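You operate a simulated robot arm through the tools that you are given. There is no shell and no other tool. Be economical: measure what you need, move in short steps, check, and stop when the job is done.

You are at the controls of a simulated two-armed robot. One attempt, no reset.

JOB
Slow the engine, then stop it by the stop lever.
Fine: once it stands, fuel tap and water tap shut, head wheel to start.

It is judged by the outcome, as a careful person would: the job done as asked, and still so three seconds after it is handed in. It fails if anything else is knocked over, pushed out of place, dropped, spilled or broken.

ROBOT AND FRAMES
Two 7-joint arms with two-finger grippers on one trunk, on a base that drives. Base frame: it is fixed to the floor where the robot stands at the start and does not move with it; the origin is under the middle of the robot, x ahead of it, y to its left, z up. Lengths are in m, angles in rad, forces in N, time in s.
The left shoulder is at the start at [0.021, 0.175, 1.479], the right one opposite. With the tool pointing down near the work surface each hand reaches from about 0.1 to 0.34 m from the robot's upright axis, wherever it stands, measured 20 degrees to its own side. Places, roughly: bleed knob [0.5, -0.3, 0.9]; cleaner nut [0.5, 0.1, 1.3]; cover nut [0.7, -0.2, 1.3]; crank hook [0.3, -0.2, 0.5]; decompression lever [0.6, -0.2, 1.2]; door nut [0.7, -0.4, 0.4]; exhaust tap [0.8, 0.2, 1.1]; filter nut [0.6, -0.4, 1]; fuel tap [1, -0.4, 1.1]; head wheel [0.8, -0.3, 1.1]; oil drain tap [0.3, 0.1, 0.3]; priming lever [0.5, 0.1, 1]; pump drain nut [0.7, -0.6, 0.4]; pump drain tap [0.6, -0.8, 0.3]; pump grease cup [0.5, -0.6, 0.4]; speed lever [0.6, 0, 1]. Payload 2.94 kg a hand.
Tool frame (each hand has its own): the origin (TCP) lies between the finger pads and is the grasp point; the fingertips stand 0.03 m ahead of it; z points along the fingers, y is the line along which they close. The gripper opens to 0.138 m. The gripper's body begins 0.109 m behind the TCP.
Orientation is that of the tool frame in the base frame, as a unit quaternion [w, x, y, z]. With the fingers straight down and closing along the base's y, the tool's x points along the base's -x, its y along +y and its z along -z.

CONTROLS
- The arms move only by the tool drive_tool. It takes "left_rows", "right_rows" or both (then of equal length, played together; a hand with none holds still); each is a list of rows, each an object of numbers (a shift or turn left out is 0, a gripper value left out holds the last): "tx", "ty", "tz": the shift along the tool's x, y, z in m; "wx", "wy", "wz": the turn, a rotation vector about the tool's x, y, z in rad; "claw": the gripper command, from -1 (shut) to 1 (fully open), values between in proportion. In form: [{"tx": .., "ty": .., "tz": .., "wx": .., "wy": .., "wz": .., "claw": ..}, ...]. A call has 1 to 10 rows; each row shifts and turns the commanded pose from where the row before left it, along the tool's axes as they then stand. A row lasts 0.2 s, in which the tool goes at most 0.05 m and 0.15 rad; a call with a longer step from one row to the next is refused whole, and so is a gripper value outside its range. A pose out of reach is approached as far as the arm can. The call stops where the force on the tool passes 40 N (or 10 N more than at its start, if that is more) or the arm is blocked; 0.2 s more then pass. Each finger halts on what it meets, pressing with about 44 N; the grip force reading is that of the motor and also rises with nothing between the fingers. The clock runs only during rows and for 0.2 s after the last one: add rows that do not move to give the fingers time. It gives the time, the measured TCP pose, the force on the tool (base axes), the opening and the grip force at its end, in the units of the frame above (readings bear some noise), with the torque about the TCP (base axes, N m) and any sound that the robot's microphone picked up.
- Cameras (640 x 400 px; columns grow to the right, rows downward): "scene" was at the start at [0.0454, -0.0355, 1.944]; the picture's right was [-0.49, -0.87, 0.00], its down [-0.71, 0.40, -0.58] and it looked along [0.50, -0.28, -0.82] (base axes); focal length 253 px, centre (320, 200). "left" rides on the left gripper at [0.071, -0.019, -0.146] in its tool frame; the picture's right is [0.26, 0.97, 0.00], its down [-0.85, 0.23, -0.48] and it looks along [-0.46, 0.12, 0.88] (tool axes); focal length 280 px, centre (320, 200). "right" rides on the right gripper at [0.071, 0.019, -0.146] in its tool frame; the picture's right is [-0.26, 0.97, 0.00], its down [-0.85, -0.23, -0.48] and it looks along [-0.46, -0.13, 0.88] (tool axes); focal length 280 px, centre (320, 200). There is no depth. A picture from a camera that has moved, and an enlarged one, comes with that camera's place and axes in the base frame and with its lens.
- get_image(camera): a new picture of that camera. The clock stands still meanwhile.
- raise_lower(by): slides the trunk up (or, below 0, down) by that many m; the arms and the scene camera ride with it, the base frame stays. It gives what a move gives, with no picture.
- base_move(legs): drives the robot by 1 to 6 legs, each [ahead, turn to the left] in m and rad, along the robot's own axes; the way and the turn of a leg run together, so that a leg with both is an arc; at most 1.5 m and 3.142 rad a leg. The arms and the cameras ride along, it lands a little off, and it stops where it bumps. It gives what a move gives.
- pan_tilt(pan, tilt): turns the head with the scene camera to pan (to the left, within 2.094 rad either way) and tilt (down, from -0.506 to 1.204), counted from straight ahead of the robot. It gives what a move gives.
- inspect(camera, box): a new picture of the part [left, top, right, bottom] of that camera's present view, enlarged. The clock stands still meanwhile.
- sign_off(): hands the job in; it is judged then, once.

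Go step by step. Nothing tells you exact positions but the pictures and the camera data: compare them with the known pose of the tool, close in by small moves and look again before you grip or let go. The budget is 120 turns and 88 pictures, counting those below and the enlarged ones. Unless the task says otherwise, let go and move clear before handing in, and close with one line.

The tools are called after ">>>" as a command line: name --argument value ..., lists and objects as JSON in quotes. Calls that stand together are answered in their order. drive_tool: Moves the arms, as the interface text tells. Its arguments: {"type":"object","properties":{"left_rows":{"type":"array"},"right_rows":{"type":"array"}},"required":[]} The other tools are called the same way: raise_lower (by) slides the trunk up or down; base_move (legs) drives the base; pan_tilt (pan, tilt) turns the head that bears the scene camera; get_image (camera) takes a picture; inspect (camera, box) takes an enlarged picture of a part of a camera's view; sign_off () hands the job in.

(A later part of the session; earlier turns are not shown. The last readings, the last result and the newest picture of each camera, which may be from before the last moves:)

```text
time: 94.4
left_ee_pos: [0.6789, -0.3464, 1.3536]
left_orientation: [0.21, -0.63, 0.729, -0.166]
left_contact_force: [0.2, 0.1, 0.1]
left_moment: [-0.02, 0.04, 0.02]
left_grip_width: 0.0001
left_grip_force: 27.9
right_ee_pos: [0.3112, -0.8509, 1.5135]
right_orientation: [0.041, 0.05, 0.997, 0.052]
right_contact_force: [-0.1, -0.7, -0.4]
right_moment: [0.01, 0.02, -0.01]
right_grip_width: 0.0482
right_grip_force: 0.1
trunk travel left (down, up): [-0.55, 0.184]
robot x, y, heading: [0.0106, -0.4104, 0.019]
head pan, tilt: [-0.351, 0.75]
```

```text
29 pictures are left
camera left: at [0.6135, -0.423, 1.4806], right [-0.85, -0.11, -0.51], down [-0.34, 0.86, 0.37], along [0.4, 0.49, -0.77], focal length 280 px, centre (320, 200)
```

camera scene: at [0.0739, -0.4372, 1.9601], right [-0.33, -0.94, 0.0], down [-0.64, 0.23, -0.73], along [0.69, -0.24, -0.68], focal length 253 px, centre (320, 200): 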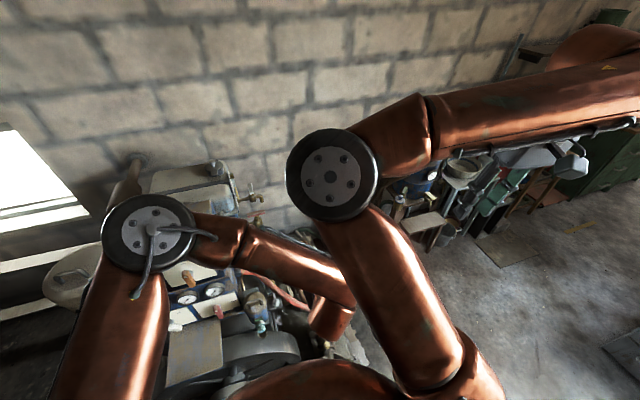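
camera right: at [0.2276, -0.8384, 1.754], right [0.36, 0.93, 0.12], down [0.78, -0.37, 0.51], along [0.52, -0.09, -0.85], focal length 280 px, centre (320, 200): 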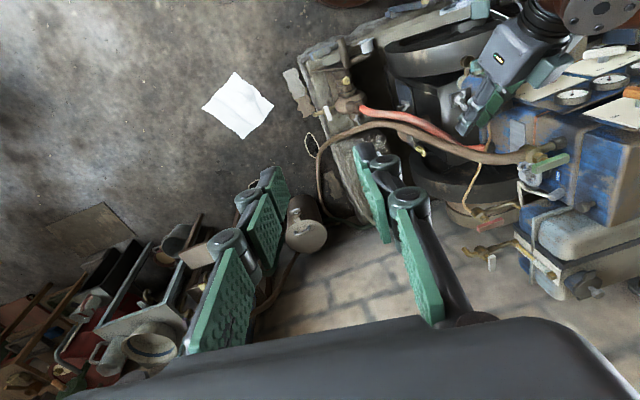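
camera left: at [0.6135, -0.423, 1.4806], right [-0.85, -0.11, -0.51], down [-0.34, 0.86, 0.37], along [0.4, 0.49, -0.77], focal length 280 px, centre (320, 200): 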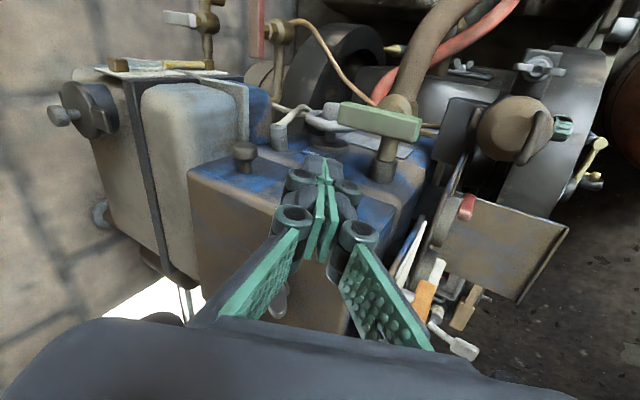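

Clear view down onto everything. I test the forward reach over toward the red fuel handle, staying high.

>>> drive_tool --left_rows '[{"tz": 0.021, "tx": 0.0027, "ty": -0.036}, {"tz": 0.021, "tx": 0.0027, "ty": -0.036}, {"tz": 0.021, "tx": 0.0027, "ty": -0.036}, {"tz": 0.021, "tx": 0.0027, "ty": -0.036}, {"tz": 0.021, "tx": 0.0027, "ty": -0.036}, {"tz": 0.021, "tx": 0.0027, "ty": -0.036}]'

```text
time: 95.8
left_ee_pos: [0.853, -0.375, 1.3549]
left_orientation: [0.211, -0.631, 0.728, -0.166]
left_contact_force: [-0.1, -0.1, 0.5]
left_moment: [-0.01, -0.02, 0.0]
left_grip_width: 0.0001
left_grip_force: 28.6
left hand out of reach, approached as far as the arm can: row 5, 6
right_ee_pos: [0.3114, -0.8459, 1.5143]
right_orientation: [0.042, 0.05, 0.997, 0.05]
right_contact_force: [-0.8, 0.5, -0.7]
right_moment: [-0.05, -0.01, -0.01]
right_grip_width: 0.0483
right_grip_force: 0.1
trunk travel left (down, up): [-0.55, 0.184]
robot x, y, heading: [0.0117, -0.4053, 0.02]
head pan, tilt: [-0.351, 0.75]
```

Reach ends just short. Turning the body right brings the left shoulder forward, so I rotate the base in place and come at the fuel tap from the front-right.

>>> base_move --legs '[[0, -0.75]]'

>>> get_image --camera "left"

```text
time: 98.2
left_ee_pos: [0.6447, -0.9622, 1.3545]
left_orientation: [0.135, -0.317, 0.909, -0.233]
left_contact_force: [0.1, -0.6, -0.5]
left_moment: [0.07, -0.01, 0.02]
left_grip_width: 0.0
left_grip_force: 28.5
right_ee_pos: [-0.073, -0.9326, 1.5142]
right_orientation: [0.058, 0.415, 0.907, 0.031]
right_contact_force: [-0.5, -0.2, -1.1]
right_moment: [0.01, 0.01, -0.02]
right_grip_width: 0.0483
right_grip_force: 0.0
trunk travel left (down, up): [-0.55, 0.184]
robot x, y, heading: [0.013, -0.4116, -0.736]
head pan, tilt: [-0.351, 0.75]
```

```text
28 pictures are left
camera left: at [0.5446, -0.9725, 1.4814], right [-0.7, 0.5, -0.52], down [0.34, 0.86, 0.37], along [0.63, 0.08, -0.77], focal length 280 px, centre (320, 200)
```

left: 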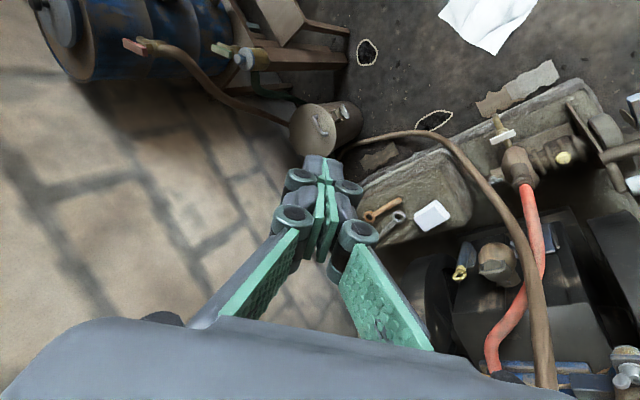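

I notice a drum with taps in the background too, so I check where the hoses run before going on.

>>> inspect --camera "left" --box '[30, 0, 370, 200]'

>>> inspect --camera "left" --box '[340, 60, 640, 400]'

```text
1.88 times, centred on (200, 100) of left
camera zoom: at [0.5446, -0.9725, 1.4814], right [-0.7, 0.5, -0.52], down [0.34, 0.86, 0.37], along [0.63, 0.08, -0.77], focal length 528 px, centre (546, 388)
```

zoom: 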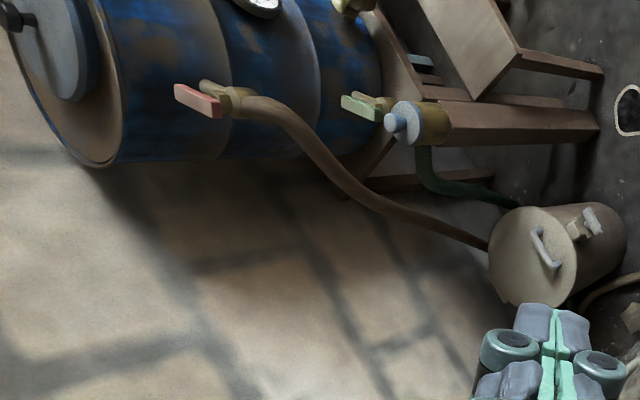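

```text
1.18 times, centred on (490, 230) of left
camera zoom: at [0.5446, -0.9725, 1.4814], right [-0.7, 0.5, -0.52], down [0.34, 0.86, 0.37], along [0.63, 0.08, -0.77], focal length 330 px, centre (120, 165)
```

zoom: 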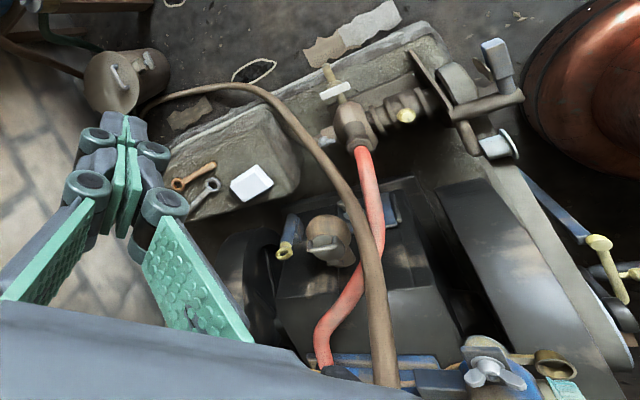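

The engine's own water tap is the green one in its hose, and it had a proper end stop, so I keep to that. Now I swing the left hand's yaw back and move it toward the red fuel handle.

>>> drive_tool --left_rows '[{"wx": -0.0137, "wy": -0.071, "wz": -0.12}, {"wx": -0.0137, "wy": -0.071, "wz": -0.12}, {"wx": -0.0137, "wy": -0.071, "wz": -0.12}, {"wx": -0.0137, "wy": -0.071, "wz": -0.12}, {}]'

```text
time: 99.3
left_ee_pos: [0.6208, -0.9272, 1.3438]
left_orientation: [0.19, -0.535, 0.801, -0.191]
left_contact_force: [0.2, 0.1, 0.0]
left_moment: [0.0, 0.02, -0.02]
left_grip_width: 0.0002
left_grip_force: 29.0
left hand out of reach, approached as far as the arm can: row 1, 2, 3, 4
right_ee_pos: [-0.0723, -0.9326, 1.5141]
right_orientation: [0.057, 0.415, 0.907, 0.032]
right_contact_force: [0.7, -0.1, 0.3]
right_moment: [0.0, 0.0, 0.02]
right_grip_width: 0.0483
right_grip_force: 0.2
trunk travel left (down, up): [-0.55, 0.184]
robot x, y, heading: [0.0092, -0.41, -0.732]
head pan, tilt: [-0.351, 0.75]
```

>>> drive_tool --left_rows '[{"tz": 0.0145, "tx": -0.0427, "ty": 0.0006}, {"tz": 0.0145, "tx": -0.0427, "ty": 0.0006}, {"tz": 0.0145, "tx": -0.0427, "ty": 0.0006}, {"tz": 0.0145, "tx": -0.0427, "ty": 0.0006}, {"tz": 0.0145, "tx": -0.0427, "ty": 0.0006}, {"tz": 0.0145, "tx": -0.0427, "ty": 0.0006}, {"tz": 0.0145, "tx": -0.0427, "ty": 0.0006}, {"tz": 0.0145, "tx": -0.0427, "ty": 0.0006}, {"tz": 0.0145, "tx": -0.0427, "ty": 0.0006}, {"tz": 0.0145, "tx": -0.0427, "ty": 0.0006}]'

>>> get_image --camera "left"

```text
time: 101.5
left_ee_pos: [0.8441, -0.5408, 1.2602]
left_orientation: [0.189, -0.534, 0.802, -0.192]
left_contact_force: [-0.3, 0.8, 0.9]
left_moment: [-0.06, -0.01, -0.02]
left_grip_width: 0.0
left_grip_force: 28.1
right_ee_pos: [-0.0711, -0.9307, 1.5139]
right_orientation: [0.057, 0.415, 0.908, 0.031]
right_contact_force: [-0.1, -0.3, 0.2]
right_moment: [-0.03, 0.0, 0.03]
right_grip_width: 0.0482
right_grip_force: 0.0
trunk travel left (down, up): [-0.55, 0.184]
robot x, y, heading: [0.0127, -0.4049, -0.733]
head pan, tilt: [-0.351, 0.75]
```

```text
25 pictures are left
camera left: at [0.7613, -0.5985, 1.3867], right [-0.85, 0.1, -0.52], down [-0.12, 0.92, 0.37], along [0.51, 0.38, -0.77], focal length 280 px, centre (320, 200)
```

left: 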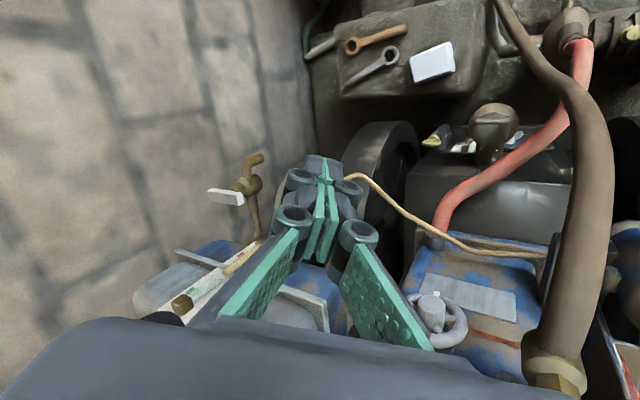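

I can see the head wheel well from here. Moving on to just above and before the fuel handle's inner end.

>>> drive_tool --left_rows '[{"tz": 0.0219, "tx": -0.0316, "ty": 0.0104}, {"tz": 0.0219, "tx": -0.0316, "ty": 0.0104}, {"tz": 0.0219, "tx": -0.0316, "ty": 0.0104}, {"tz": 0.0219, "tx": -0.0316, "ty": 0.0104}, {"tz": 0.0219, "tx": -0.0316, "ty": 0.0104}]'

>>> get_image --camera "left"

```text
time: 102.8
left_ee_pos: [0.9128, -0.3874, 1.1536]
left_orientation: [0.19, -0.534, 0.801, -0.192]
left_contact_force: [0.3, 0.8, -0.8]
left_moment: [0.0, 0.01, 0.01]
left_grip_width: 0.0
left_grip_force: 28.4
right_ee_pos: [-0.0714, -0.9324, 1.5137]
right_orientation: [0.057, 0.415, 0.907, 0.031]
right_contact_force: [1.1, -0.3, 0.0]
right_moment: [-0.02, 0.01, 0.01]
right_grip_width: 0.0481
right_grip_force: 0.0
trunk travel left (down, up): [-0.55, 0.184]
robot x, y, heading: [0.0148, -0.4081, -0.733]
head pan, tilt: [-0.351, 0.75]
```

```text
24 pictures are left
camera left: at [0.8307, -0.4455, 1.2805], right [-0.85, 0.1, -0.52], down [-0.12, 0.92, 0.37], along [0.51, 0.38, -0.77], focal length 280 px, centre (320, 200)
```

left: 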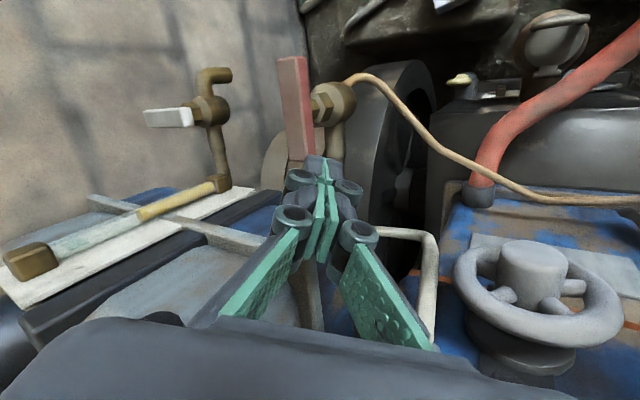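

Handle spans y −0.467…−0.385 at x≈0.987. I lower the fingertips before its inner end and push clockwise.

>>> drive_tool --left_rows '[{"tz": 0.03, "tx": 0.0034, "ty": 0.0068}, {"tz": 0.029, "tx": 0.0033, "ty": 0.0067}, {"tz": 0.01, "tx": -0.009, "ty": -0.015}, {"tz": 0.0085, "tx": -0.0129, "ty": -0.0117}, {}]'

>>> get_image --camera "left"

```text
time: 103.8
left_ee_pos: [0.9536, -0.4005, 1.1064]
left_orientation: [0.183, -0.531, 0.803, -0.199]
left_contact_force: [-60.9, -20.2, 25.8]
left_moment: [3.83, -6.14, 3.98]
left_grip_width: 0.0
left_grip_force: 28.3
right_ee_pos: [-0.0834, -0.9312, 1.5152]
right_orientation: [0.061, 0.415, 0.907, 0.033]
right_contact_force: [1.0, 1.0, 0.1]
right_moment: [-0.14, 0.06, 0.01]
right_grip_width: 0.0482
right_grip_force: 0.0
trunk travel left (down, up): [-0.55, 0.184]
robot x, y, heading: [0.0135, -0.4094, -0.737]
head pan, tilt: [-0.351, 0.75]
stopped in row 5 (left hand): the force on the tool passed its limit at 66 N (the readings are from after the stop); the commanded pose is now the measured one
```

```text
23 pictures are left
camera left: at [0.8704, -0.4553, 1.2349], right [-0.85, 0.1, -0.52], down [-0.11, 0.93, 0.36], along [0.52, 0.36, -0.78], focal length 280 px, centre (320, 200)
```

left: 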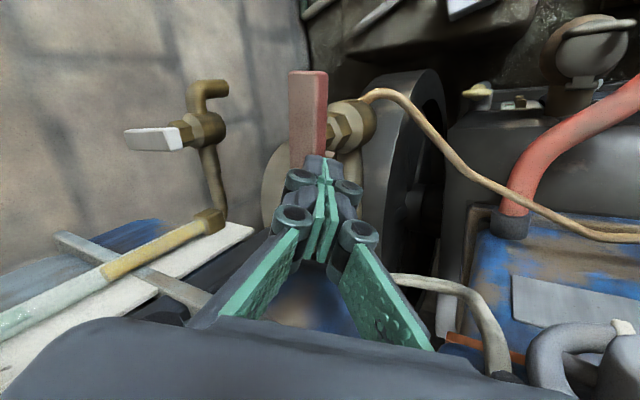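

The back of the gripper met the tank corner, not the handle. I retreat, and yaw the hand so its body stays clear on the outer side.

>>> drive_tool --left_rows '[{"tz": -0.04, "tx": 0.005}, {"tz": -0.04, "tx": 0.01}, {"wx": -0.014, "wy": -0.071, "wz": -0.12}, {"wx": -0.014, "wy": -0.071, "wz": -0.12}, {"wx": -0.014, "wy": -0.071, "wz": -0.12}, {"wx": -0.014, "wy": -0.071, "wz": -0.12}, {"wx": -0.014, "wy": -0.071, "wz": -0.12}]'

>>> get_image --camera "left"

```text
time: 105.4
left_ee_pos: [0.9306, -0.3842, 1.1565]
left_orientation: [-0.233, 0.781, -0.569, 0.112]
left_contact_force: [-0.3, 1.1, -0.4]
left_moment: [-0.03, 0.0, 0.02]
left_grip_width: 0.0
left_grip_force: 28.6
right_ee_pos: [-0.0582, -0.9182, 1.5207]
right_orientation: [0.055, 0.415, 0.908, 0.027]
right_contact_force: [1.8, 0.8, -0.2]
right_moment: [0.04, 0.0, 0.03]
right_grip_width: 0.0483
right_grip_force: 0.1
trunk travel left (down, up): [-0.55, 0.184]
robot x, y, heading: [0.0138, -0.4087, -0.734]
head pan, tilt: [-0.351, 0.75]
```

```text
22 pictures are left
camera left: at [0.907, -0.4805, 1.2848], right [-0.72, -0.48, -0.5], down [-0.68, 0.63, 0.38], along [0.13, 0.61, -0.78], focal length 280 px, centre (320, 200)
```

left: 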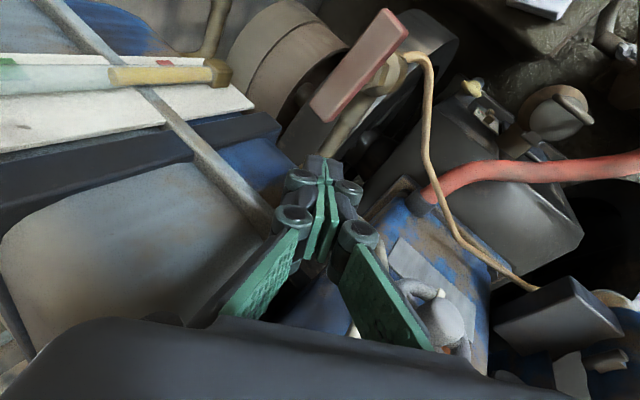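

Now the handle and surroundings are fully visible and the hand body is clear of the tank. Lower beside the inner end and push.

>>> drive_tool --left_rows '[{"tz": 0.01, "tx": 0.0264, "ty": 0.01}, {"tz": 0.022, "ty": 0.01}, {"tz": 0.02, "ty": 0.0106}, {"tz": 0.009, "tx": 0.0057, "ty": -0.0171}, {"tz": 0.0094, "tx": 0.0003, "ty": -0.0166}, {}]'

>>> get_image --camera "left"

```text
time: 106.8
left_ee_pos: [0.9716, -0.4038, 1.0941]
left_orientation: [-0.231, 0.779, -0.571, 0.115]
left_contact_force: [0.3, 0.7, -0.4]
left_moment: [-0.08, -0.01, -0.04]
left_grip_width: 0.0002
left_grip_force: 28.2
right_ee_pos: [-0.0615, -0.9193, 1.5195]
right_orientation: [0.056, 0.415, 0.908, 0.026]
right_contact_force: [0.7, -0.3, 0.8]
right_moment: [-0.12, 0.06, 0.0]
right_grip_width: 0.0483
right_grip_force: 0.1
trunk travel left (down, up): [-0.55, 0.184]
robot x, y, heading: [0.0108, -0.407, -0.738]
head pan, tilt: [-0.351, 0.75]
```

```text
21 pictures are left
camera left: at [0.9471, -0.4985, 1.2222], right [-0.72, -0.48, -0.5], down [-0.68, 0.64, 0.37], along [0.14, 0.61, -0.78], focal length 280 px, centre (320, 200)
```

left: 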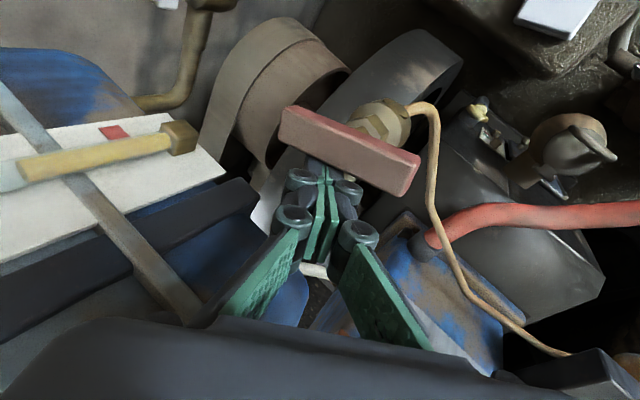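

It turned roughly 75–80°. A bit more to bring it fully across.

>>> drive_tool --left_rows '[{"tz": 0.0021, "tx": 0.0082, "ty": -0.0052}, {"tz": 0.0003, "tx": 0.0114, "ty": -0.0025}, {"tz": -0.0019, "tx": 0.0075, "ty": 0.002}, {}]'

>>> get_image --camera "left"

```text
time: 107.4
left_ee_pos: [0.979, -0.4019, 1.0931]
left_orientation: [-0.242, 0.782, -0.565, 0.101]
left_contact_force: [-7.0, 9.5, 6.1]
left_moment: [-0.07, 0.1, -0.15]
left_grip_width: 0.0
left_grip_force: 28.0
right_ee_pos: [-0.0644, -0.9254, 1.5182]
right_orientation: [0.056, 0.412, 0.909, 0.029]
right_contact_force: [1.3, -0.4, 0.7]
right_moment: [0.0, 0.11, 0.0]
right_grip_width: 0.0484
right_grip_force: 0.2
trunk travel left (down, up): [-0.55, 0.184]
robot x, y, heading: [0.0137, -0.4102, -0.733]
head pan, tilt: [-0.351, 0.75]
stopped in row 2 (left hand): the force on the tool passed its limit at 48 N (the readings are from after the stop); the commanded pose is now the measured one
```

```text
20 pictures are left
camera left: at [0.9586, -0.5019, 1.2197], right [-0.72, -0.48, -0.51], down [-0.69, 0.61, 0.4], along [0.12, 0.63, -0.77], focal length 280 px, centre (320, 200)
```

left: 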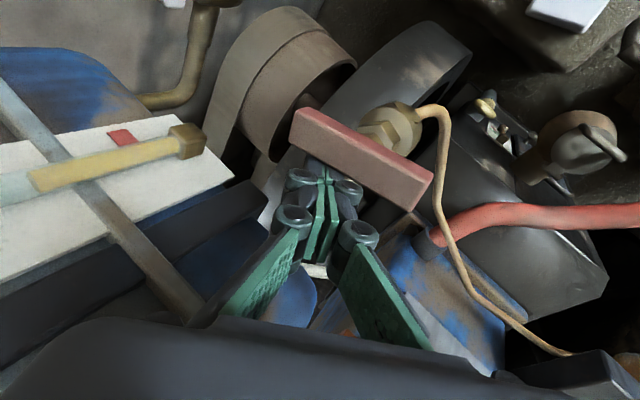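

The handle is about 15° short and the finger was too near its pivot. I shift outward along the handle and push again.

>>> drive_tool --left_rows '[{"tz": 0.0024, "tx": -0.0094, "ty": -0.0025}, {"tz": 0.0055, "tx": 0.004, "ty": -0.0105}, {"tz": 0.0055, "tx": 0.004, "ty": -0.0105}, {"tz": -0.0019, "tx": 0.0075, "ty": 0.002}, {"tz": -0.0019, "tx": 0.0075, "ty": 0.002}, {"tz": -0.0019, "tx": 0.0075, "ty": 0.002}, {"tz": -0.0012, "tx": 0.005, "ty": 0.0013}, {}]'

>>> get_image --camera "left"

```text
time: 109.0
left_ee_pos: [1.0059, -0.4028, 1.096]
left_orientation: [-0.256, 0.78, -0.564, 0.095]
left_contact_force: [7.1, 12.2, 3.6]
left_moment: [0.1, -0.09, 0.0]
left_grip_width: 0.0003
left_grip_force: 28.0
left hand out of reach, approached as far as the arm can: row 7
right_ee_pos: [-0.0675, -0.9269, 1.5147]
right_orientation: [0.056, 0.414, 0.908, 0.03]
right_contact_force: [0.0, 0.4, -0.4]
right_moment: [0.04, 0.0, 0.02]
right_grip_width: 0.0482
right_grip_force: 0.0
trunk travel left (down, up): [-0.55, 0.184]
robot x, y, heading: [0.0108, -0.4077, -0.724]
head pan, tilt: [-0.351, 0.75]
stopped in row 7 (left hand): the force on the tool passed its limit at 42 N (the readings are from after the stop); the commanded pose is now the measured one
```

```text
19 pictures are left
camera left: at [0.9834, -0.5059, 1.2185], right [-0.71, -0.47, -0.52], down [-0.69, 0.6, 0.41], along [0.12, 0.65, -0.75], focal length 280 px, centre (320, 200)
```

left: 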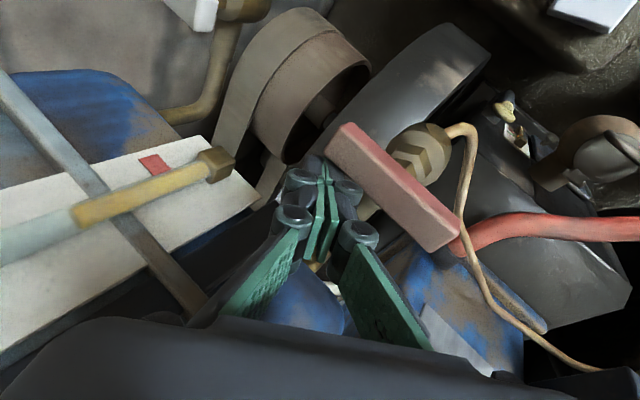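

The fuel handle now lies square across its pipe at its stop: shut. I lift the hand clear.

>>> drive_tool --left_rows '[{"tz": 0.001, "tx": -0.005}, {"tz": -0.035, "ty": -0.015}, {"tz": -0.04, "ty": -0.015}, {"tz": -0.045}, {"tz": -0.045, "tx": 0.01}]'

>>> get_image --camera "left"

```text
time: 110.2
left_ee_pos: [0.9593, -0.4488, 1.2513]
left_orientation: [-0.252, 0.78, -0.565, 0.095]
left_contact_force: [0.2, -0.5, -0.8]
left_moment: [0.04, -0.04, -0.03]
left_grip_width: 0.0
left_grip_force: 28.8
right_ee_pos: [-0.069, -0.9297, 1.5144]
right_orientation: [0.057, 0.414, 0.908, 0.03]
right_contact_force: [-0.5, -0.4, -0.3]
right_moment: [0.05, -0.05, -0.04]
right_grip_width: 0.0479
right_grip_force: 0.0
trunk travel left (down, up): [-0.55, 0.184]
robot x, y, heading: [0.0137, -0.4064, -0.73]
head pan, tilt: [-0.351, 0.75]
```

```text
18 pictures are left
camera left: at [0.9375, -0.5531, 1.3752], right [-0.71, -0.47, -0.52], down [-0.69, 0.6, 0.41], along [0.12, 0.65, -0.75], focal length 280 px, centre (320, 200)
```

left: 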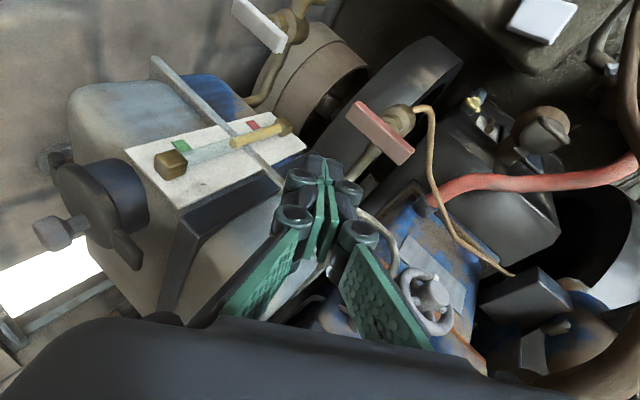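

Fuel tap stays shut. Now I look closely at the head wheel.

>>> drive_tool --left_rows '[{"tx": 0.03, "tz": -0.02}, {"tx": 0.04}, {"tx": 0.04}]'

>>> get_image --camera "left"

```text
time: 111.0
left_ee_pos: [0.9585, -0.5166, 1.2555]
left_orientation: [-0.253, 0.779, -0.566, 0.096]
left_contact_force: [0.4, 0.6, -0.6]
left_moment: [0.02, -0.01, 0.0]
left_grip_width: 0.0
left_grip_force: 28.6
left hand out of reach, approached as far as the arm can: row 2, 3
right_ee_pos: [-0.0642, -0.9268, 1.5164]
right_orientation: [0.056, 0.413, 0.908, 0.029]
right_contact_force: [-0.5, 0.5, -0.1]
right_moment: [-0.02, 0.04, 0.01]
right_grip_width: 0.0482
right_grip_force: 0.2
trunk travel left (down, up): [-0.55, 0.184]
robot x, y, heading: [0.012, -0.4085, -0.726]
head pan, tilt: [-0.351, 0.75]
```

```text
17 pictures are left
camera left: at [0.9372, -0.6192, 1.3787], right [-0.71, -0.47, -0.52], down [-0.69, 0.6, 0.41], along [0.12, 0.65, -0.75], focal length 280 px, centre (320, 200)
```

left: 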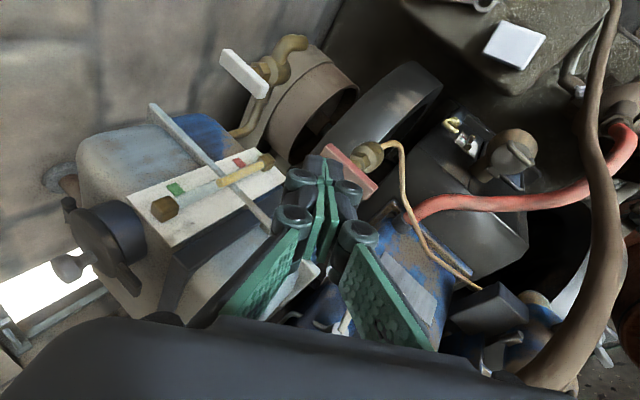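

I swing the left hand (clear of the tank) over the wheel: fingers pointing down and slightly inward, closing across the wheel's rim, with its camera on the far side.

>>> drive_tool --left_rows '[{"tz": -0.026, "tx": -0.015, "ty": 0.028}, {"tz": -0.026, "tx": -0.015, "ty": 0.028}, {"tz": -0.026, "tx": -0.015, "ty": 0.028}]'

>>> drive_tool --left_rows '[{"wx": -0.0156, "wy": -0.0531, "wz": -0.1251}, {"wx": -0.0156, "wy": -0.0531, "wz": -0.1251}, {"wx": -0.0156, "wy": -0.0531, "wz": -0.1251}, {"wx": -0.0156, "wy": -0.0531, "wz": -0.1251}, {"wx": -0.0156, "wy": -0.0531, "wz": -0.1251}, {"wx": -0.0156, "wy": -0.0531, "wz": -0.1251}, {"wx": -0.0156, "wy": -0.0531, "wz": -0.1251}, {"wx": -0.0156, "wy": -0.0531, "wz": -0.1251}, {"wx": -0.0156, "wy": -0.0531, "wz": -0.1251}]'

>>> get_image --camera "left"

```text
time: 111.8
left_ee_pos: [0.8368, -0.5149, 1.2862]
left_orientation: [-0.251, 0.78, -0.565, 0.095]
left_contact_force: [-0.4, -0.1, 0.2]
left_moment: [-0.06, -0.04, -0.03]
left_grip_width: 0.0002
left_grip_force: 28.1
right_ee_pos: [-0.0675, -0.9244, 1.5173]
right_orientation: [0.057, 0.414, 0.908, 0.029]
right_contact_force: [0.6, -0.2, 1.1]
right_moment: [-0.02, 0.01, 0.0]
right_grip_width: 0.0484
right_grip_force: 0.0
trunk travel left (down, up): [-0.55, 0.184]
robot x, y, heading: [0.0146, -0.4096, -0.725]
head pan, tilt: [-0.351, 0.75]
```

```text
time: 113.8
left_ee_pos: [0.8298, -0.5108, 1.2983]
left_orientation: [-0.233, 0.972, -0.037, 0.014]
left_contact_force: [0.4, 0.0, 0.3]
left_moment: [0.01, 0.01, -0.01]
left_grip_width: 0.0
left_grip_force: 28.4
left hand out of reach, approached as far as the arm can: row 8, 9
right_ee_pos: [-0.0647, -0.9271, 1.5165]
right_orientation: [0.056, 0.414, 0.908, 0.029]
right_contact_force: [-0.7, -0.3, 0.0]
right_moment: [0.0, -0.01, -0.03]
right_grip_width: 0.0482
right_grip_force: 0.1
trunk travel left (down, up): [-0.55, 0.184]
robot x, y, heading: [0.0112, -0.4071, -0.732]
head pan, tilt: [-0.351, 0.75]
```

```text
16 pictures are left
camera left: at [0.8968, -0.5653, 1.4377], right [0.2, -0.88, -0.43], down [-0.88, -0.35, 0.31], along [-0.43, 0.32, -0.85], focal length 280 px, centre (320, 200)
```

left: 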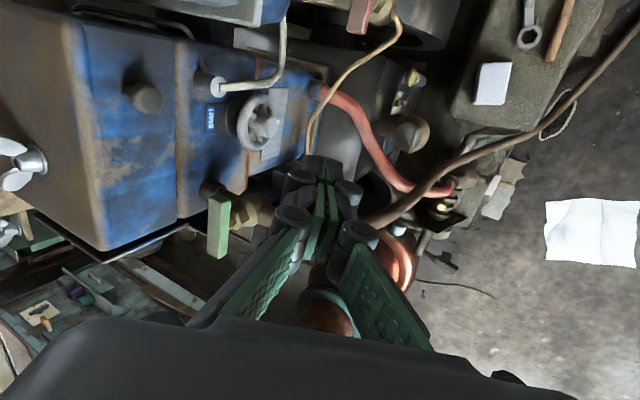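

Excellent: the wheel is in plain view. Zooming on it.

>>> inspect --camera "left" --box '[190, 70, 320, 200]'

```text
3.08 times, centred on (255, 135) of left
camera zoom: at [0.8968, -0.5653, 1.4377], right [0.2, -0.88, -0.43], down [-0.88, -0.35, 0.31], along [-0.43, 0.32, -0.85], focal length 863 px, centre (520, 400)
```

zoom: 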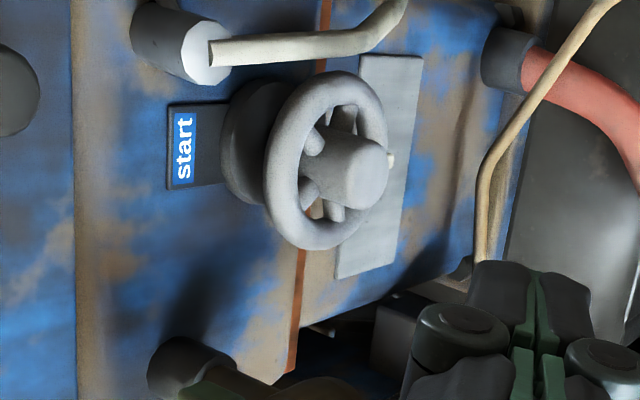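

The wheel has a small white pointer peg. I need a more face-on view to see both "start" and "run" marks, so I bring the camera lower.

>>> drive_tool --left_rows '[{"tz": 0.02, "tx": -0.019, "ty": 0.026}, {"tz": 0.02, "tx": -0.019, "ty": 0.026}, {"tz": 0.02, "tx": -0.019, "ty": 0.026}, {"tz": 0.02, "tx": -0.019, "ty": 0.026}]'

>>> inspect --camera "left" --box '[70, 0, 250, 120]'

```text
time: 114.8
left_ee_pos: [0.7488, -0.5618, 1.1785]
left_orientation: [-0.231, 0.972, -0.036, 0.014]
left_contact_force: [1.0, -0.1, 0.3]
left_moment: [0.01, 0.03, 0.0]
left_grip_width: 0.0002
left_grip_force: 28.7
right_ee_pos: [-0.0675, -0.9284, 1.5161]
right_orientation: [0.056, 0.413, 0.908, 0.031]
right_contact_force: [0.2, -0.4, 0.4]
right_moment: [0.02, 0.01, 0.03]
right_grip_width: 0.0481
right_grip_force: 0.1
trunk travel left (down, up): [-0.55, 0.184]
robot x, y, heading: [0.013, -0.4051, -0.725]
head pan, tilt: [-0.351, 0.75]
```

```text
3.33 times, centred on (160, 60) of left
camera zoom: at [0.8165, -0.6163, 1.3183], right [0.2, -0.88, -0.43], down [-0.88, -0.35, 0.31], along [-0.43, 0.32, -0.85], focal length 935 px, centre (853, 667)
```

zoom: 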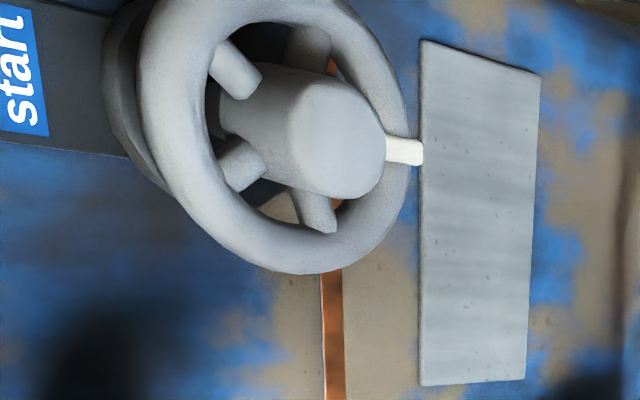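

The pointer peg points down (run side) and "start" is at the top, so the wheel needs about half a turn. I'll pinch the rim at its top with tilted fingers and carry it clockwise in strokes; first to a position just above the rim.

>>> drive_tool --left_rows '[{"tz": -0.0446, "ty": -0.0227, "claw": -0.5}, {"tz": 0.0212, "tx": 0.004, "ty": -0.032}, {"tz": 0.0212, "tx": 0.004, "ty": -0.032}, {"tz": 0.0212, "tx": 0.004, "ty": -0.032}, {"tz": 0.0212, "tx": 0.004, "ty": -0.032}, {"tz": 0.0212, "tx": 0.004, "ty": -0.032}, {}]'

>>> get_image --camera "left"

```text
time: 116.3
left_ee_pos: [0.7872, -0.374, 1.2089]
left_orientation: [-0.232, 0.972, -0.037, 0.015]
left_contact_force: [-0.2, -0.2, -0.9]
left_moment: [0.02, 0.0, -0.01]
left_grip_width: 0.0342
left_grip_force: 0.0
right_ee_pos: [-0.0668, -0.9279, 1.5168]
right_orientation: [0.057, 0.413, 0.908, 0.03]
right_contact_force: [-0.1, -0.2, -0.7]
right_moment: [0.07, 0.01, -0.01]
right_grip_width: 0.0484
right_grip_force: 0.1
trunk travel left (down, up): [-0.55, 0.184]
robot x, y, heading: [0.0164, -0.4056, -0.727]
head pan, tilt: [-0.351, 0.75]
```

```text
13 pictures are left
camera left: at [0.8531, -0.429, 1.3473], right [0.2, -0.88, -0.43], down [-0.88, -0.35, 0.31], along [-0.43, 0.32, -0.85], focal length 280 px, centre (320, 200)
```

left: 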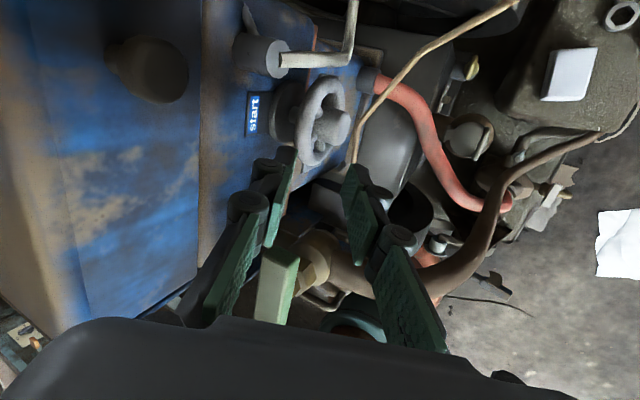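

The rim lies right ahead of the open fingers. I go in and look before pinching.

>>> drive_tool --left_rows '[{"tz": 0.032, "tx": -0.0018, "ty": -0.0012}, {"tz": 0.025, "tx": -0.0018, "ty": -0.0012}, {}]'

>>> inspect --camera "left" --box '[220, 50, 440, 230]'

```text
time: 117.2
left_ee_pos: [0.7836, -0.3454, 1.1587]
left_orientation: [-0.232, 0.972, -0.037, 0.015]
left_contact_force: [-5.2, -1.4, 18.2]
left_moment: [0.61, -0.2, 0.09]
left_grip_width: 0.0387
left_grip_force: 2.7
right_ee_pos: [-0.0669, -0.9276, 1.5164]
right_orientation: [0.056, 0.414, 0.908, 0.029]
right_contact_force: [0.2, 0.0, 0.9]
right_moment: [-0.01, 0.07, 0.01]
right_grip_width: 0.0482
right_grip_force: 0.1
trunk travel left (down, up): [-0.55, 0.184]
robot x, y, heading: [0.0154, -0.4107, -0.727]
head pan, tilt: [-0.351, 0.75]
```

```text
2.22 times, centred on (330, 140) of left
camera zoom: at [0.8505, -0.3994, 1.2979], right [0.2, -0.88, -0.43], down [-0.88, -0.35, 0.31], along [-0.43, 0.32, -0.85], focal length 623 px, centre (298, 333)
```

zoom: 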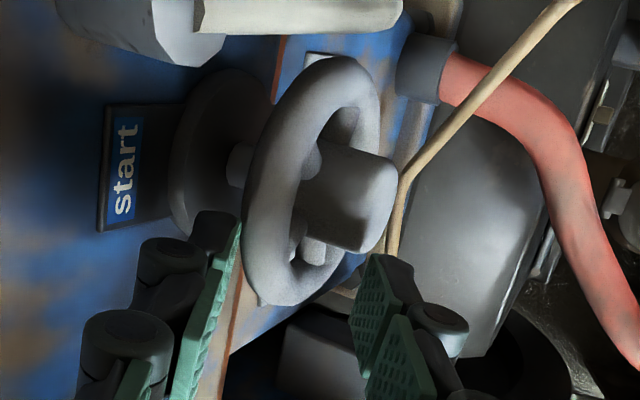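

The inner fingertip just touches the flange behind the rim; I ease back a few millimetres and pinch.

>>> drive_tool --left_rows '[{"tz": -0.004, "claw": -0.7}, {"ty": -0.003, "claw": -0.9}, {"claw": -1}, {}, {}]'

>>> inspect --camera "left" --box '[220, 50, 440, 230]'

```text
time: 118.3
left_ee_pos: [0.7844, -0.3463, 1.1637]
left_orientation: [-0.232, 0.972, -0.037, 0.014]
left_contact_force: [-0.4, -0.1, -0.5]
left_moment: [-0.01, 0.02, -0.01]
left_grip_width: 0.0001
left_grip_force: 28.9
right_ee_pos: [-0.0656, -0.9275, 1.5177]
right_orientation: [0.055, 0.414, 0.908, 0.03]
right_contact_force: [1.1, 0.3, -0.7]
right_moment: [-0.02, 0.02, 0.01]
right_grip_width: 0.0482
right_grip_force: 0.0
trunk travel left (down, up): [-0.55, 0.184]
robot x, y, heading: [0.0121, -0.4092, -0.724]
head pan, tilt: [-0.351, 0.75]
```

```text
2.22 times, centred on (330, 140) of left
camera zoom: at [0.8514, -0.3997, 1.3024], right [0.2, -0.88, -0.43], down [-0.88, -0.35, 0.31], along [-0.43, 0.32, -0.85], focal length 623 px, centre (298, 333)
```

zoom: 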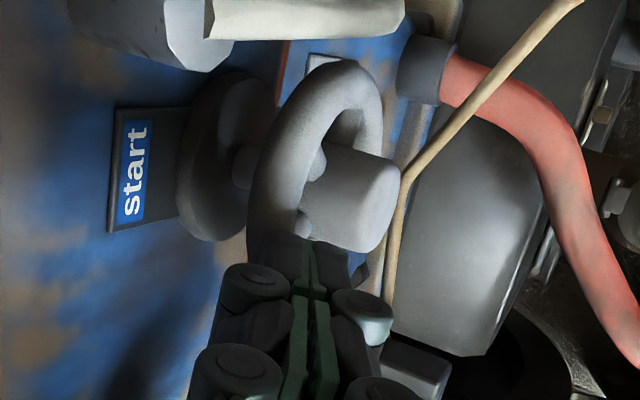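

Missed: the rim is about 1 cm further in (plane y≈−0.319, centre ≈[0.804,-0.319,1.11], radius ≈0.036). I back off, reopen, shift and go in again, then pinch.

>>> drive_tool --left_rows '[{"tz": -0.03, "claw": -0.5}, {"tx": -0.0057, "ty": -0.012}, {}, {"tz": 0.022}, {"tz": 0.022}, {"claw": -0.8}, {"claw": -1}, {}, {}]'

>>> inspect --camera "left" --box '[220, 50, 440, 230]'

```text
time: 120.3
left_ee_pos: [0.7797, -0.3321, 1.1561]
left_orientation: [-0.233, 0.972, -0.038, 0.014]
left_contact_force: [-2.4, -14.6, -9.6]
left_moment: [-0.57, 0.02, 0.38]
left_grip_width: 0.017
left_grip_force: 42.5
right_ee_pos: [-0.0657, -0.9287, 1.5157]
right_orientation: [0.055, 0.415, 0.908, 0.03]
right_contact_force: [-0.3, -0.7, 0.2]
right_moment: [0.03, 0.0, 0.01]
right_grip_width: 0.0485
right_grip_force: 0.1
trunk travel left (down, up): [-0.55, 0.184]
robot x, y, heading: [0.0141, -0.4097, -0.728]
head pan, tilt: [-0.351, 0.75]
```

```text
2.22 times, centred on (330, 140) of left
camera zoom: at [0.8462, -0.3867, 1.2957], right [0.2, -0.88, -0.43], down [-0.88, -0.35, 0.31], along [-0.43, 0.32, -0.85], focal length 623 px, centre (298, 333)
```

zoom: 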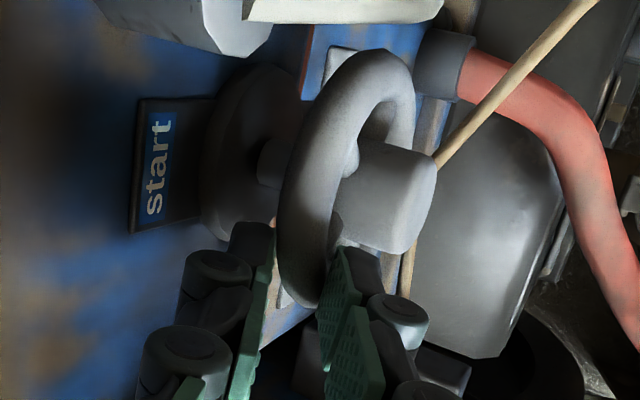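

Rim is firmly pinched. Now the first stroke, clockwise along the rim's arc.

>>> drive_tool --left_rows '[{"tx": 0.0061, "ty": -0.0024, "tz": -0.0036}, {"tx": 0.0069, "ty": -0.0017, "tz": -0.0023}, {"tx": 0.0073, "ty": -0.0011, "tz": -0.0009}, {"tx": 0.0074, "ty": -0.0005, "tz": 0.0004}, {"tx": 0.0072, "ty": 0.0003, "tz": 0.0018}, {"tx": 0.0067, "ty": 0.001, "tz": 0.0032}, {"tx": 0.0059, "ty": 0.0016, "tz": 0.0043}, {}]'

>>> inspect --camera "left" --box '[220, 50, 440, 230]'

```text
time: 121.6
left_ee_pos: [0.8099, -0.331, 1.1716]
left_orientation: [-0.229, 0.973, -0.037, 0.013]
left_contact_force: [-14.6, -6.0, 24.3]
left_moment: [0.01, 0.56, 0.16]
left_grip_width: 0.0
left_grip_force: 28.1
right_ee_pos: [-0.068, -0.9267, 1.5167]
right_orientation: [0.056, 0.413, 0.908, 0.03]
right_contact_force: [1.4, 0.1, 0.4]
right_moment: [0.0, 0.1, 0.03]
right_grip_width: 0.0481
right_grip_force: 0.1
trunk travel left (down, up): [-0.55, 0.184]
robot x, y, heading: [0.0106, -0.4078, -0.73]
head pan, tilt: [-0.351, 0.75]
stopped in row 6 (left hand): the force on the tool passed its limit at 42 N (the readings are from after the stop); the commanded pose is now the measured one
```

```text
2.22 times, centred on (330, 140) of left
camera zoom: at [0.877, -0.3841, 1.3106], right [0.2, -0.88, -0.43], down [-0.88, -0.35, 0.32], along [-0.43, 0.31, -0.85], focal length 623 px, centre (298, 333)
```

zoom: 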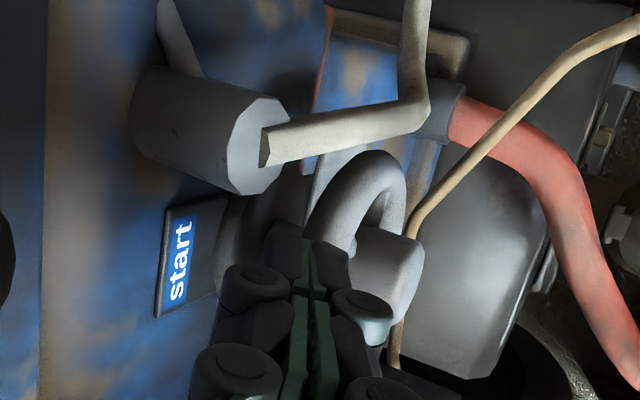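

The fingers slipped off the rim near the end of the stroke. I back away to see whether the pointer moved.

>>> drive_tool --left_rows '[{"tz": -0.04}, {"ty": 0.045, "tx": -0.012}, {"ty": 0.045, "tx": -0.012}, {"ty": 0.045, "tx": -0.012}, {"ty": 0.04, "tx": -0.012}, {"tz": 0.02, "claw": -0.5}]'

>>> get_image --camera "left"

```text
time: 123.0
left_ee_pos: [0.7518, -0.4899, 1.1066]
left_orientation: [-0.23, 0.972, -0.035, 0.013]
left_contact_force: [0.0, 0.9, -0.5]
left_moment: [-0.05, 0.06, 0.0]
left_grip_width: 0.0328
left_grip_force: 0.0
right_ee_pos: [-0.0644, -0.9251, 1.5178]
right_orientation: [0.056, 0.413, 0.909, 0.028]
right_contact_force: [0.2, -0.1, -0.3]
right_moment: [-0.06, 0.03, -0.01]
right_grip_width: 0.0484
right_grip_force: 0.1
trunk travel left (down, up): [-0.55, 0.184]
robot x, y, heading: [0.0118, -0.4073, -0.733]
head pan, tilt: [-0.351, 0.75]
```

```text
8 pictures are left
camera left: at [0.8193, -0.5427, 1.2452], right [0.2, -0.88, -0.43], down [-0.88, -0.35, 0.31], along [-0.43, 0.32, -0.85], focal length 280 px, centre (320, 200)
```

left: 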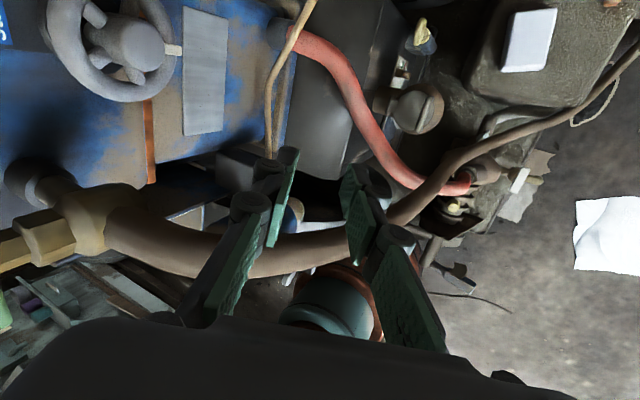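

The pointer has not moved — the pinch was too shallow. I go back with a deeper grip at the rim's top.

>>> drive_tool --left_rows '[{"tz": -0.035}, {"tz": -0.035}, {"ty": -0.0227, "tz": -0.0446}, {"tz": 0.0218, "tx": 0.0096, "ty": -0.0377}, {"tz": 0.0218, "tx": 0.0096, "ty": -0.0377}, {"tz": 0.0218, "tx": 0.0096, "ty": -0.0377}, {"tz": 0.0218, "tx": 0.0096, "ty": -0.0377}, {}]'

>>> drive_tool --left_rows '[{"tz": 0.03}, {"tz": 0.02}, {"tz": 0.01}, {}]'

>>> get_image --camera "left"

```text
time: 124.8
left_ee_pos: [0.7969, -0.3522, 1.2085]
left_orientation: [-0.231, 0.972, -0.037, 0.013]
left_contact_force: [-0.7, 0.3, -0.7]
left_moment: [0.04, 0.01, 0.01]
left_grip_width: 0.0345
left_grip_force: 0.0
right_ee_pos: [-0.0652, -0.9274, 1.5163]
right_orientation: [0.056, 0.414, 0.908, 0.03]
right_contact_force: [-0.1, -0.1, -1.1]
right_moment: [0.05, -0.03, 0.04]
right_grip_width: 0.0483
right_grip_force: 0.1
trunk travel left (down, up): [-0.55, 0.184]
robot x, y, heading: [0.015, -0.4093, -0.73]
head pan, tilt: [-0.351, 0.75]
```

```text
time: 125.8
left_ee_pos: [0.802, -0.3266, 1.158]
left_orientation: [-0.23, 0.972, -0.038, 0.015]
left_contact_force: [0.7, -8.7, 15.6]
left_moment: [-0.49, -0.05, 0.02]
left_grip_width: 0.0356
left_grip_force: 0.0
right_ee_pos: [-0.0691, -0.9293, 1.5165]
right_orientation: [0.056, 0.414, 0.908, 0.031]
right_contact_force: [0.6, 0.1, 0.3]
right_moment: [0.04, 0.03, -0.01]
right_grip_width: 0.0482
right_grip_force: 0.0
trunk travel left (down, up): [-0.55, 0.184]
robot x, y, heading: [0.0136, -0.4103, -0.728]
head pan, tilt: [-0.351, 0.75]
```

```text
7 pictures are left
camera left: at [0.8682, -0.381, 1.2966], right [0.2, -0.88, -0.43], down [-0.88, -0.35, 0.31], along [-0.42, 0.32, -0.85], focal length 280 px, centre (320, 200)
```

left: 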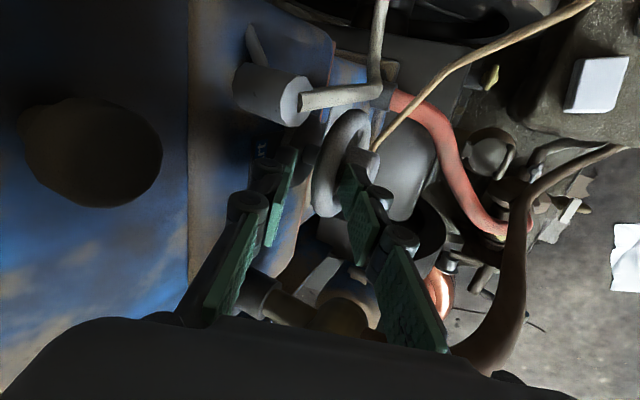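

Fingers straddle the rim deeply. I pinch, then test which way it yields with small moves.

>>> drive_tool --left_rows '[{"claw": -0.8, "tz": -0.002}, {"claw": -1}, {}, {}]'

>>> drive_tool --left_rows '[{"tx": 0.004}, {"tx": 0.004}, {"tx": 0.004, "tz": 0.001}, {}]'

```text
time: 126.8
left_ee_pos: [0.8021, -0.3299, 1.1535]
left_orientation: [-0.231, 0.972, -0.039, 0.011]
left_contact_force: [-11.7, -29.3, -23.8]
left_moment: [-0.99, -0.12, 0.76]
left_grip_width: 0.0176
left_grip_force: 43.4
right_ee_pos: [-0.0648, -0.9312, 1.5145]
right_orientation: [0.056, 0.414, 0.908, 0.031]
right_contact_force: [0.2, -0.6, -0.9]
right_moment: [-0.01, -0.02, 0.01]
right_grip_width: 0.0485
right_grip_force: 0.1
trunk travel left (down, up): [-0.55, 0.184]
robot x, y, heading: [0.0129, -0.4047, -0.737]
head pan, tilt: [-0.351, 0.75]
```

```text
time: 127.8
left_ee_pos: [0.8084, -0.331, 1.1561]
left_orientation: [-0.229, 0.973, -0.04, 0.008]
left_contact_force: [-38.9, -20.1, -20.6]
left_moment: [-0.77, 1.17, 0.0]
left_grip_width: 0.0169
left_grip_force: 42.5
right_ee_pos: [-0.0696, -0.9305, 1.5156]
right_orientation: [0.057, 0.413, 0.908, 0.032]
right_contact_force: [0.1, -0.3, 0.0]
right_moment: [0.02, -0.01, 0.02]
right_grip_width: 0.048
right_grip_force: 0.0
trunk travel left (down, up): [-0.55, 0.184]
robot x, y, heading: [0.0108, -0.4107, -0.728]
head pan, tilt: [-0.351, 0.75]
```

Clockwise resists strongly (~39 N). Testing the other way from here.

>>> drive_tool --left_rows '[{"tx": -0.006}, {"tx": -0.006}, {"tx": -0.005}, {"tx": -0.005}, {}]'

```text
time: 129.0
left_ee_pos: [0.8045, -0.3298, 1.1551]
left_orientation: [-0.232, 0.972, -0.035, 0.015]
left_contact_force: [33.1, -14.7, 17.7]
left_moment: [-0.24, -1.72, -0.22]
left_grip_width: 0.0165
left_grip_force: 42.8
right_ee_pos: [-0.0566, -0.9369, 1.5154]
right_orientation: [0.051, 0.413, 0.909, 0.033]
right_contact_force: [-1.0, 0.8, -0.6]
right_moment: [-0.06, -0.06, -0.03]
right_grip_width: 0.0484
right_grip_force: 0.1
trunk travel left (down, up): [-0.55, 0.184]
robot x, y, heading: [0.0131, -0.4098, -0.731]
head pan, tilt: [-0.351, 0.75]
```

Insight: without turning the hand along with the wheel, the pinch's own twist cancelled the push. I now rotate the hand about the wheel's axis together with it, clockwise first.

>>> drive_tool --left_rows '[{"tx": 0.01}, {"tx": 0.0039, "wx": -0.0065, "wy": -0.0777, "wz": 0.0393}, {"tx": 0.0039, "wx": -0.0065, "wy": -0.0777, "wz": 0.0393}, {"tx": 0.0039, "wx": -0.0065, "wy": -0.0777, "wz": 0.0393}, {}]'

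```text
time: 130.2
left_ee_pos: [0.8142, -0.3312, 1.1529]
left_orientation: [-0.223, 0.965, -0.071, -0.115]
left_contact_force: [-4.7, -35.1, -33.8]
left_moment: [-0.78, -1.15, 0.65]
left_grip_width: 0.0173
left_grip_force: 42.2
right_ee_pos: [-0.0665, -0.9293, 1.5156]
right_orientation: [0.055, 0.414, 0.908, 0.03]
right_contact_force: [0.6, 0.5, 0.7]
right_moment: [0.04, 0.05, 0.02]
right_grip_width: 0.0485
right_grip_force: 0.1
trunk travel left (down, up): [-0.55, 0.184]
robot x, y, heading: [0.011, -0.4079, -0.73]
head pan, tilt: [-0.351, 0.75]
```

It followed with little sideways force. Continuing.

>>> drive_tool --left_rows '[{"tx": 0.0039, "wx": -0.0065, "wy": -0.0777, "wz": 0.0393, "tz": -0.001}, {"tx": 0.0039, "wx": -0.0065, "wy": -0.0777, "wz": 0.0393, "ty": -0.001}, {"tx": 0.0039, "wx": -0.0065, "wy": -0.0777, "wz": 0.0393}, {}]'

>>> get_image --camera "left"

```text
time: 131.0
left_ee_pos: [0.8253, -0.3323, 1.1559]
left_orientation: [-0.212, 0.954, -0.092, -0.19]
left_contact_force: [17.9, -14.3, -16.0]
left_moment: [0.08, -1.23, 1.09]
left_grip_width: 0.0167
left_grip_force: 42.9
left hand out of reach, approached as far as the arm can: row 3
right_ee_pos: [-0.0666, -0.9257, 1.5176]
right_orientation: [0.056, 0.414, 0.908, 0.03]
right_contact_force: [-0.7, 0.6, 0.1]
right_moment: [-0.1, -0.09, 0.01]
right_grip_width: 0.0484
right_grip_force: 0.0
trunk travel left (down, up): [-0.55, 0.184]
robot x, y, heading: [0.0139, -0.4095, -0.727]
head pan, tilt: [-0.351, 0.75]
stopped in row 4 (left hand): the arm was blocked; the commanded pose is now the measured one
```

```text
6 pictures are left
camera left: at [0.9435, -0.3852, 1.2548], right [-0.01, -0.89, -0.46], down [-0.68, -0.33, 0.65], along [-0.73, 0.32, -0.6], focal length 280 px, centre (320, 200)
```

left: 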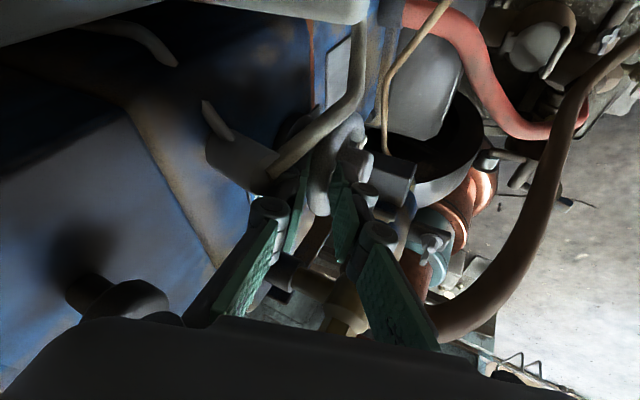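

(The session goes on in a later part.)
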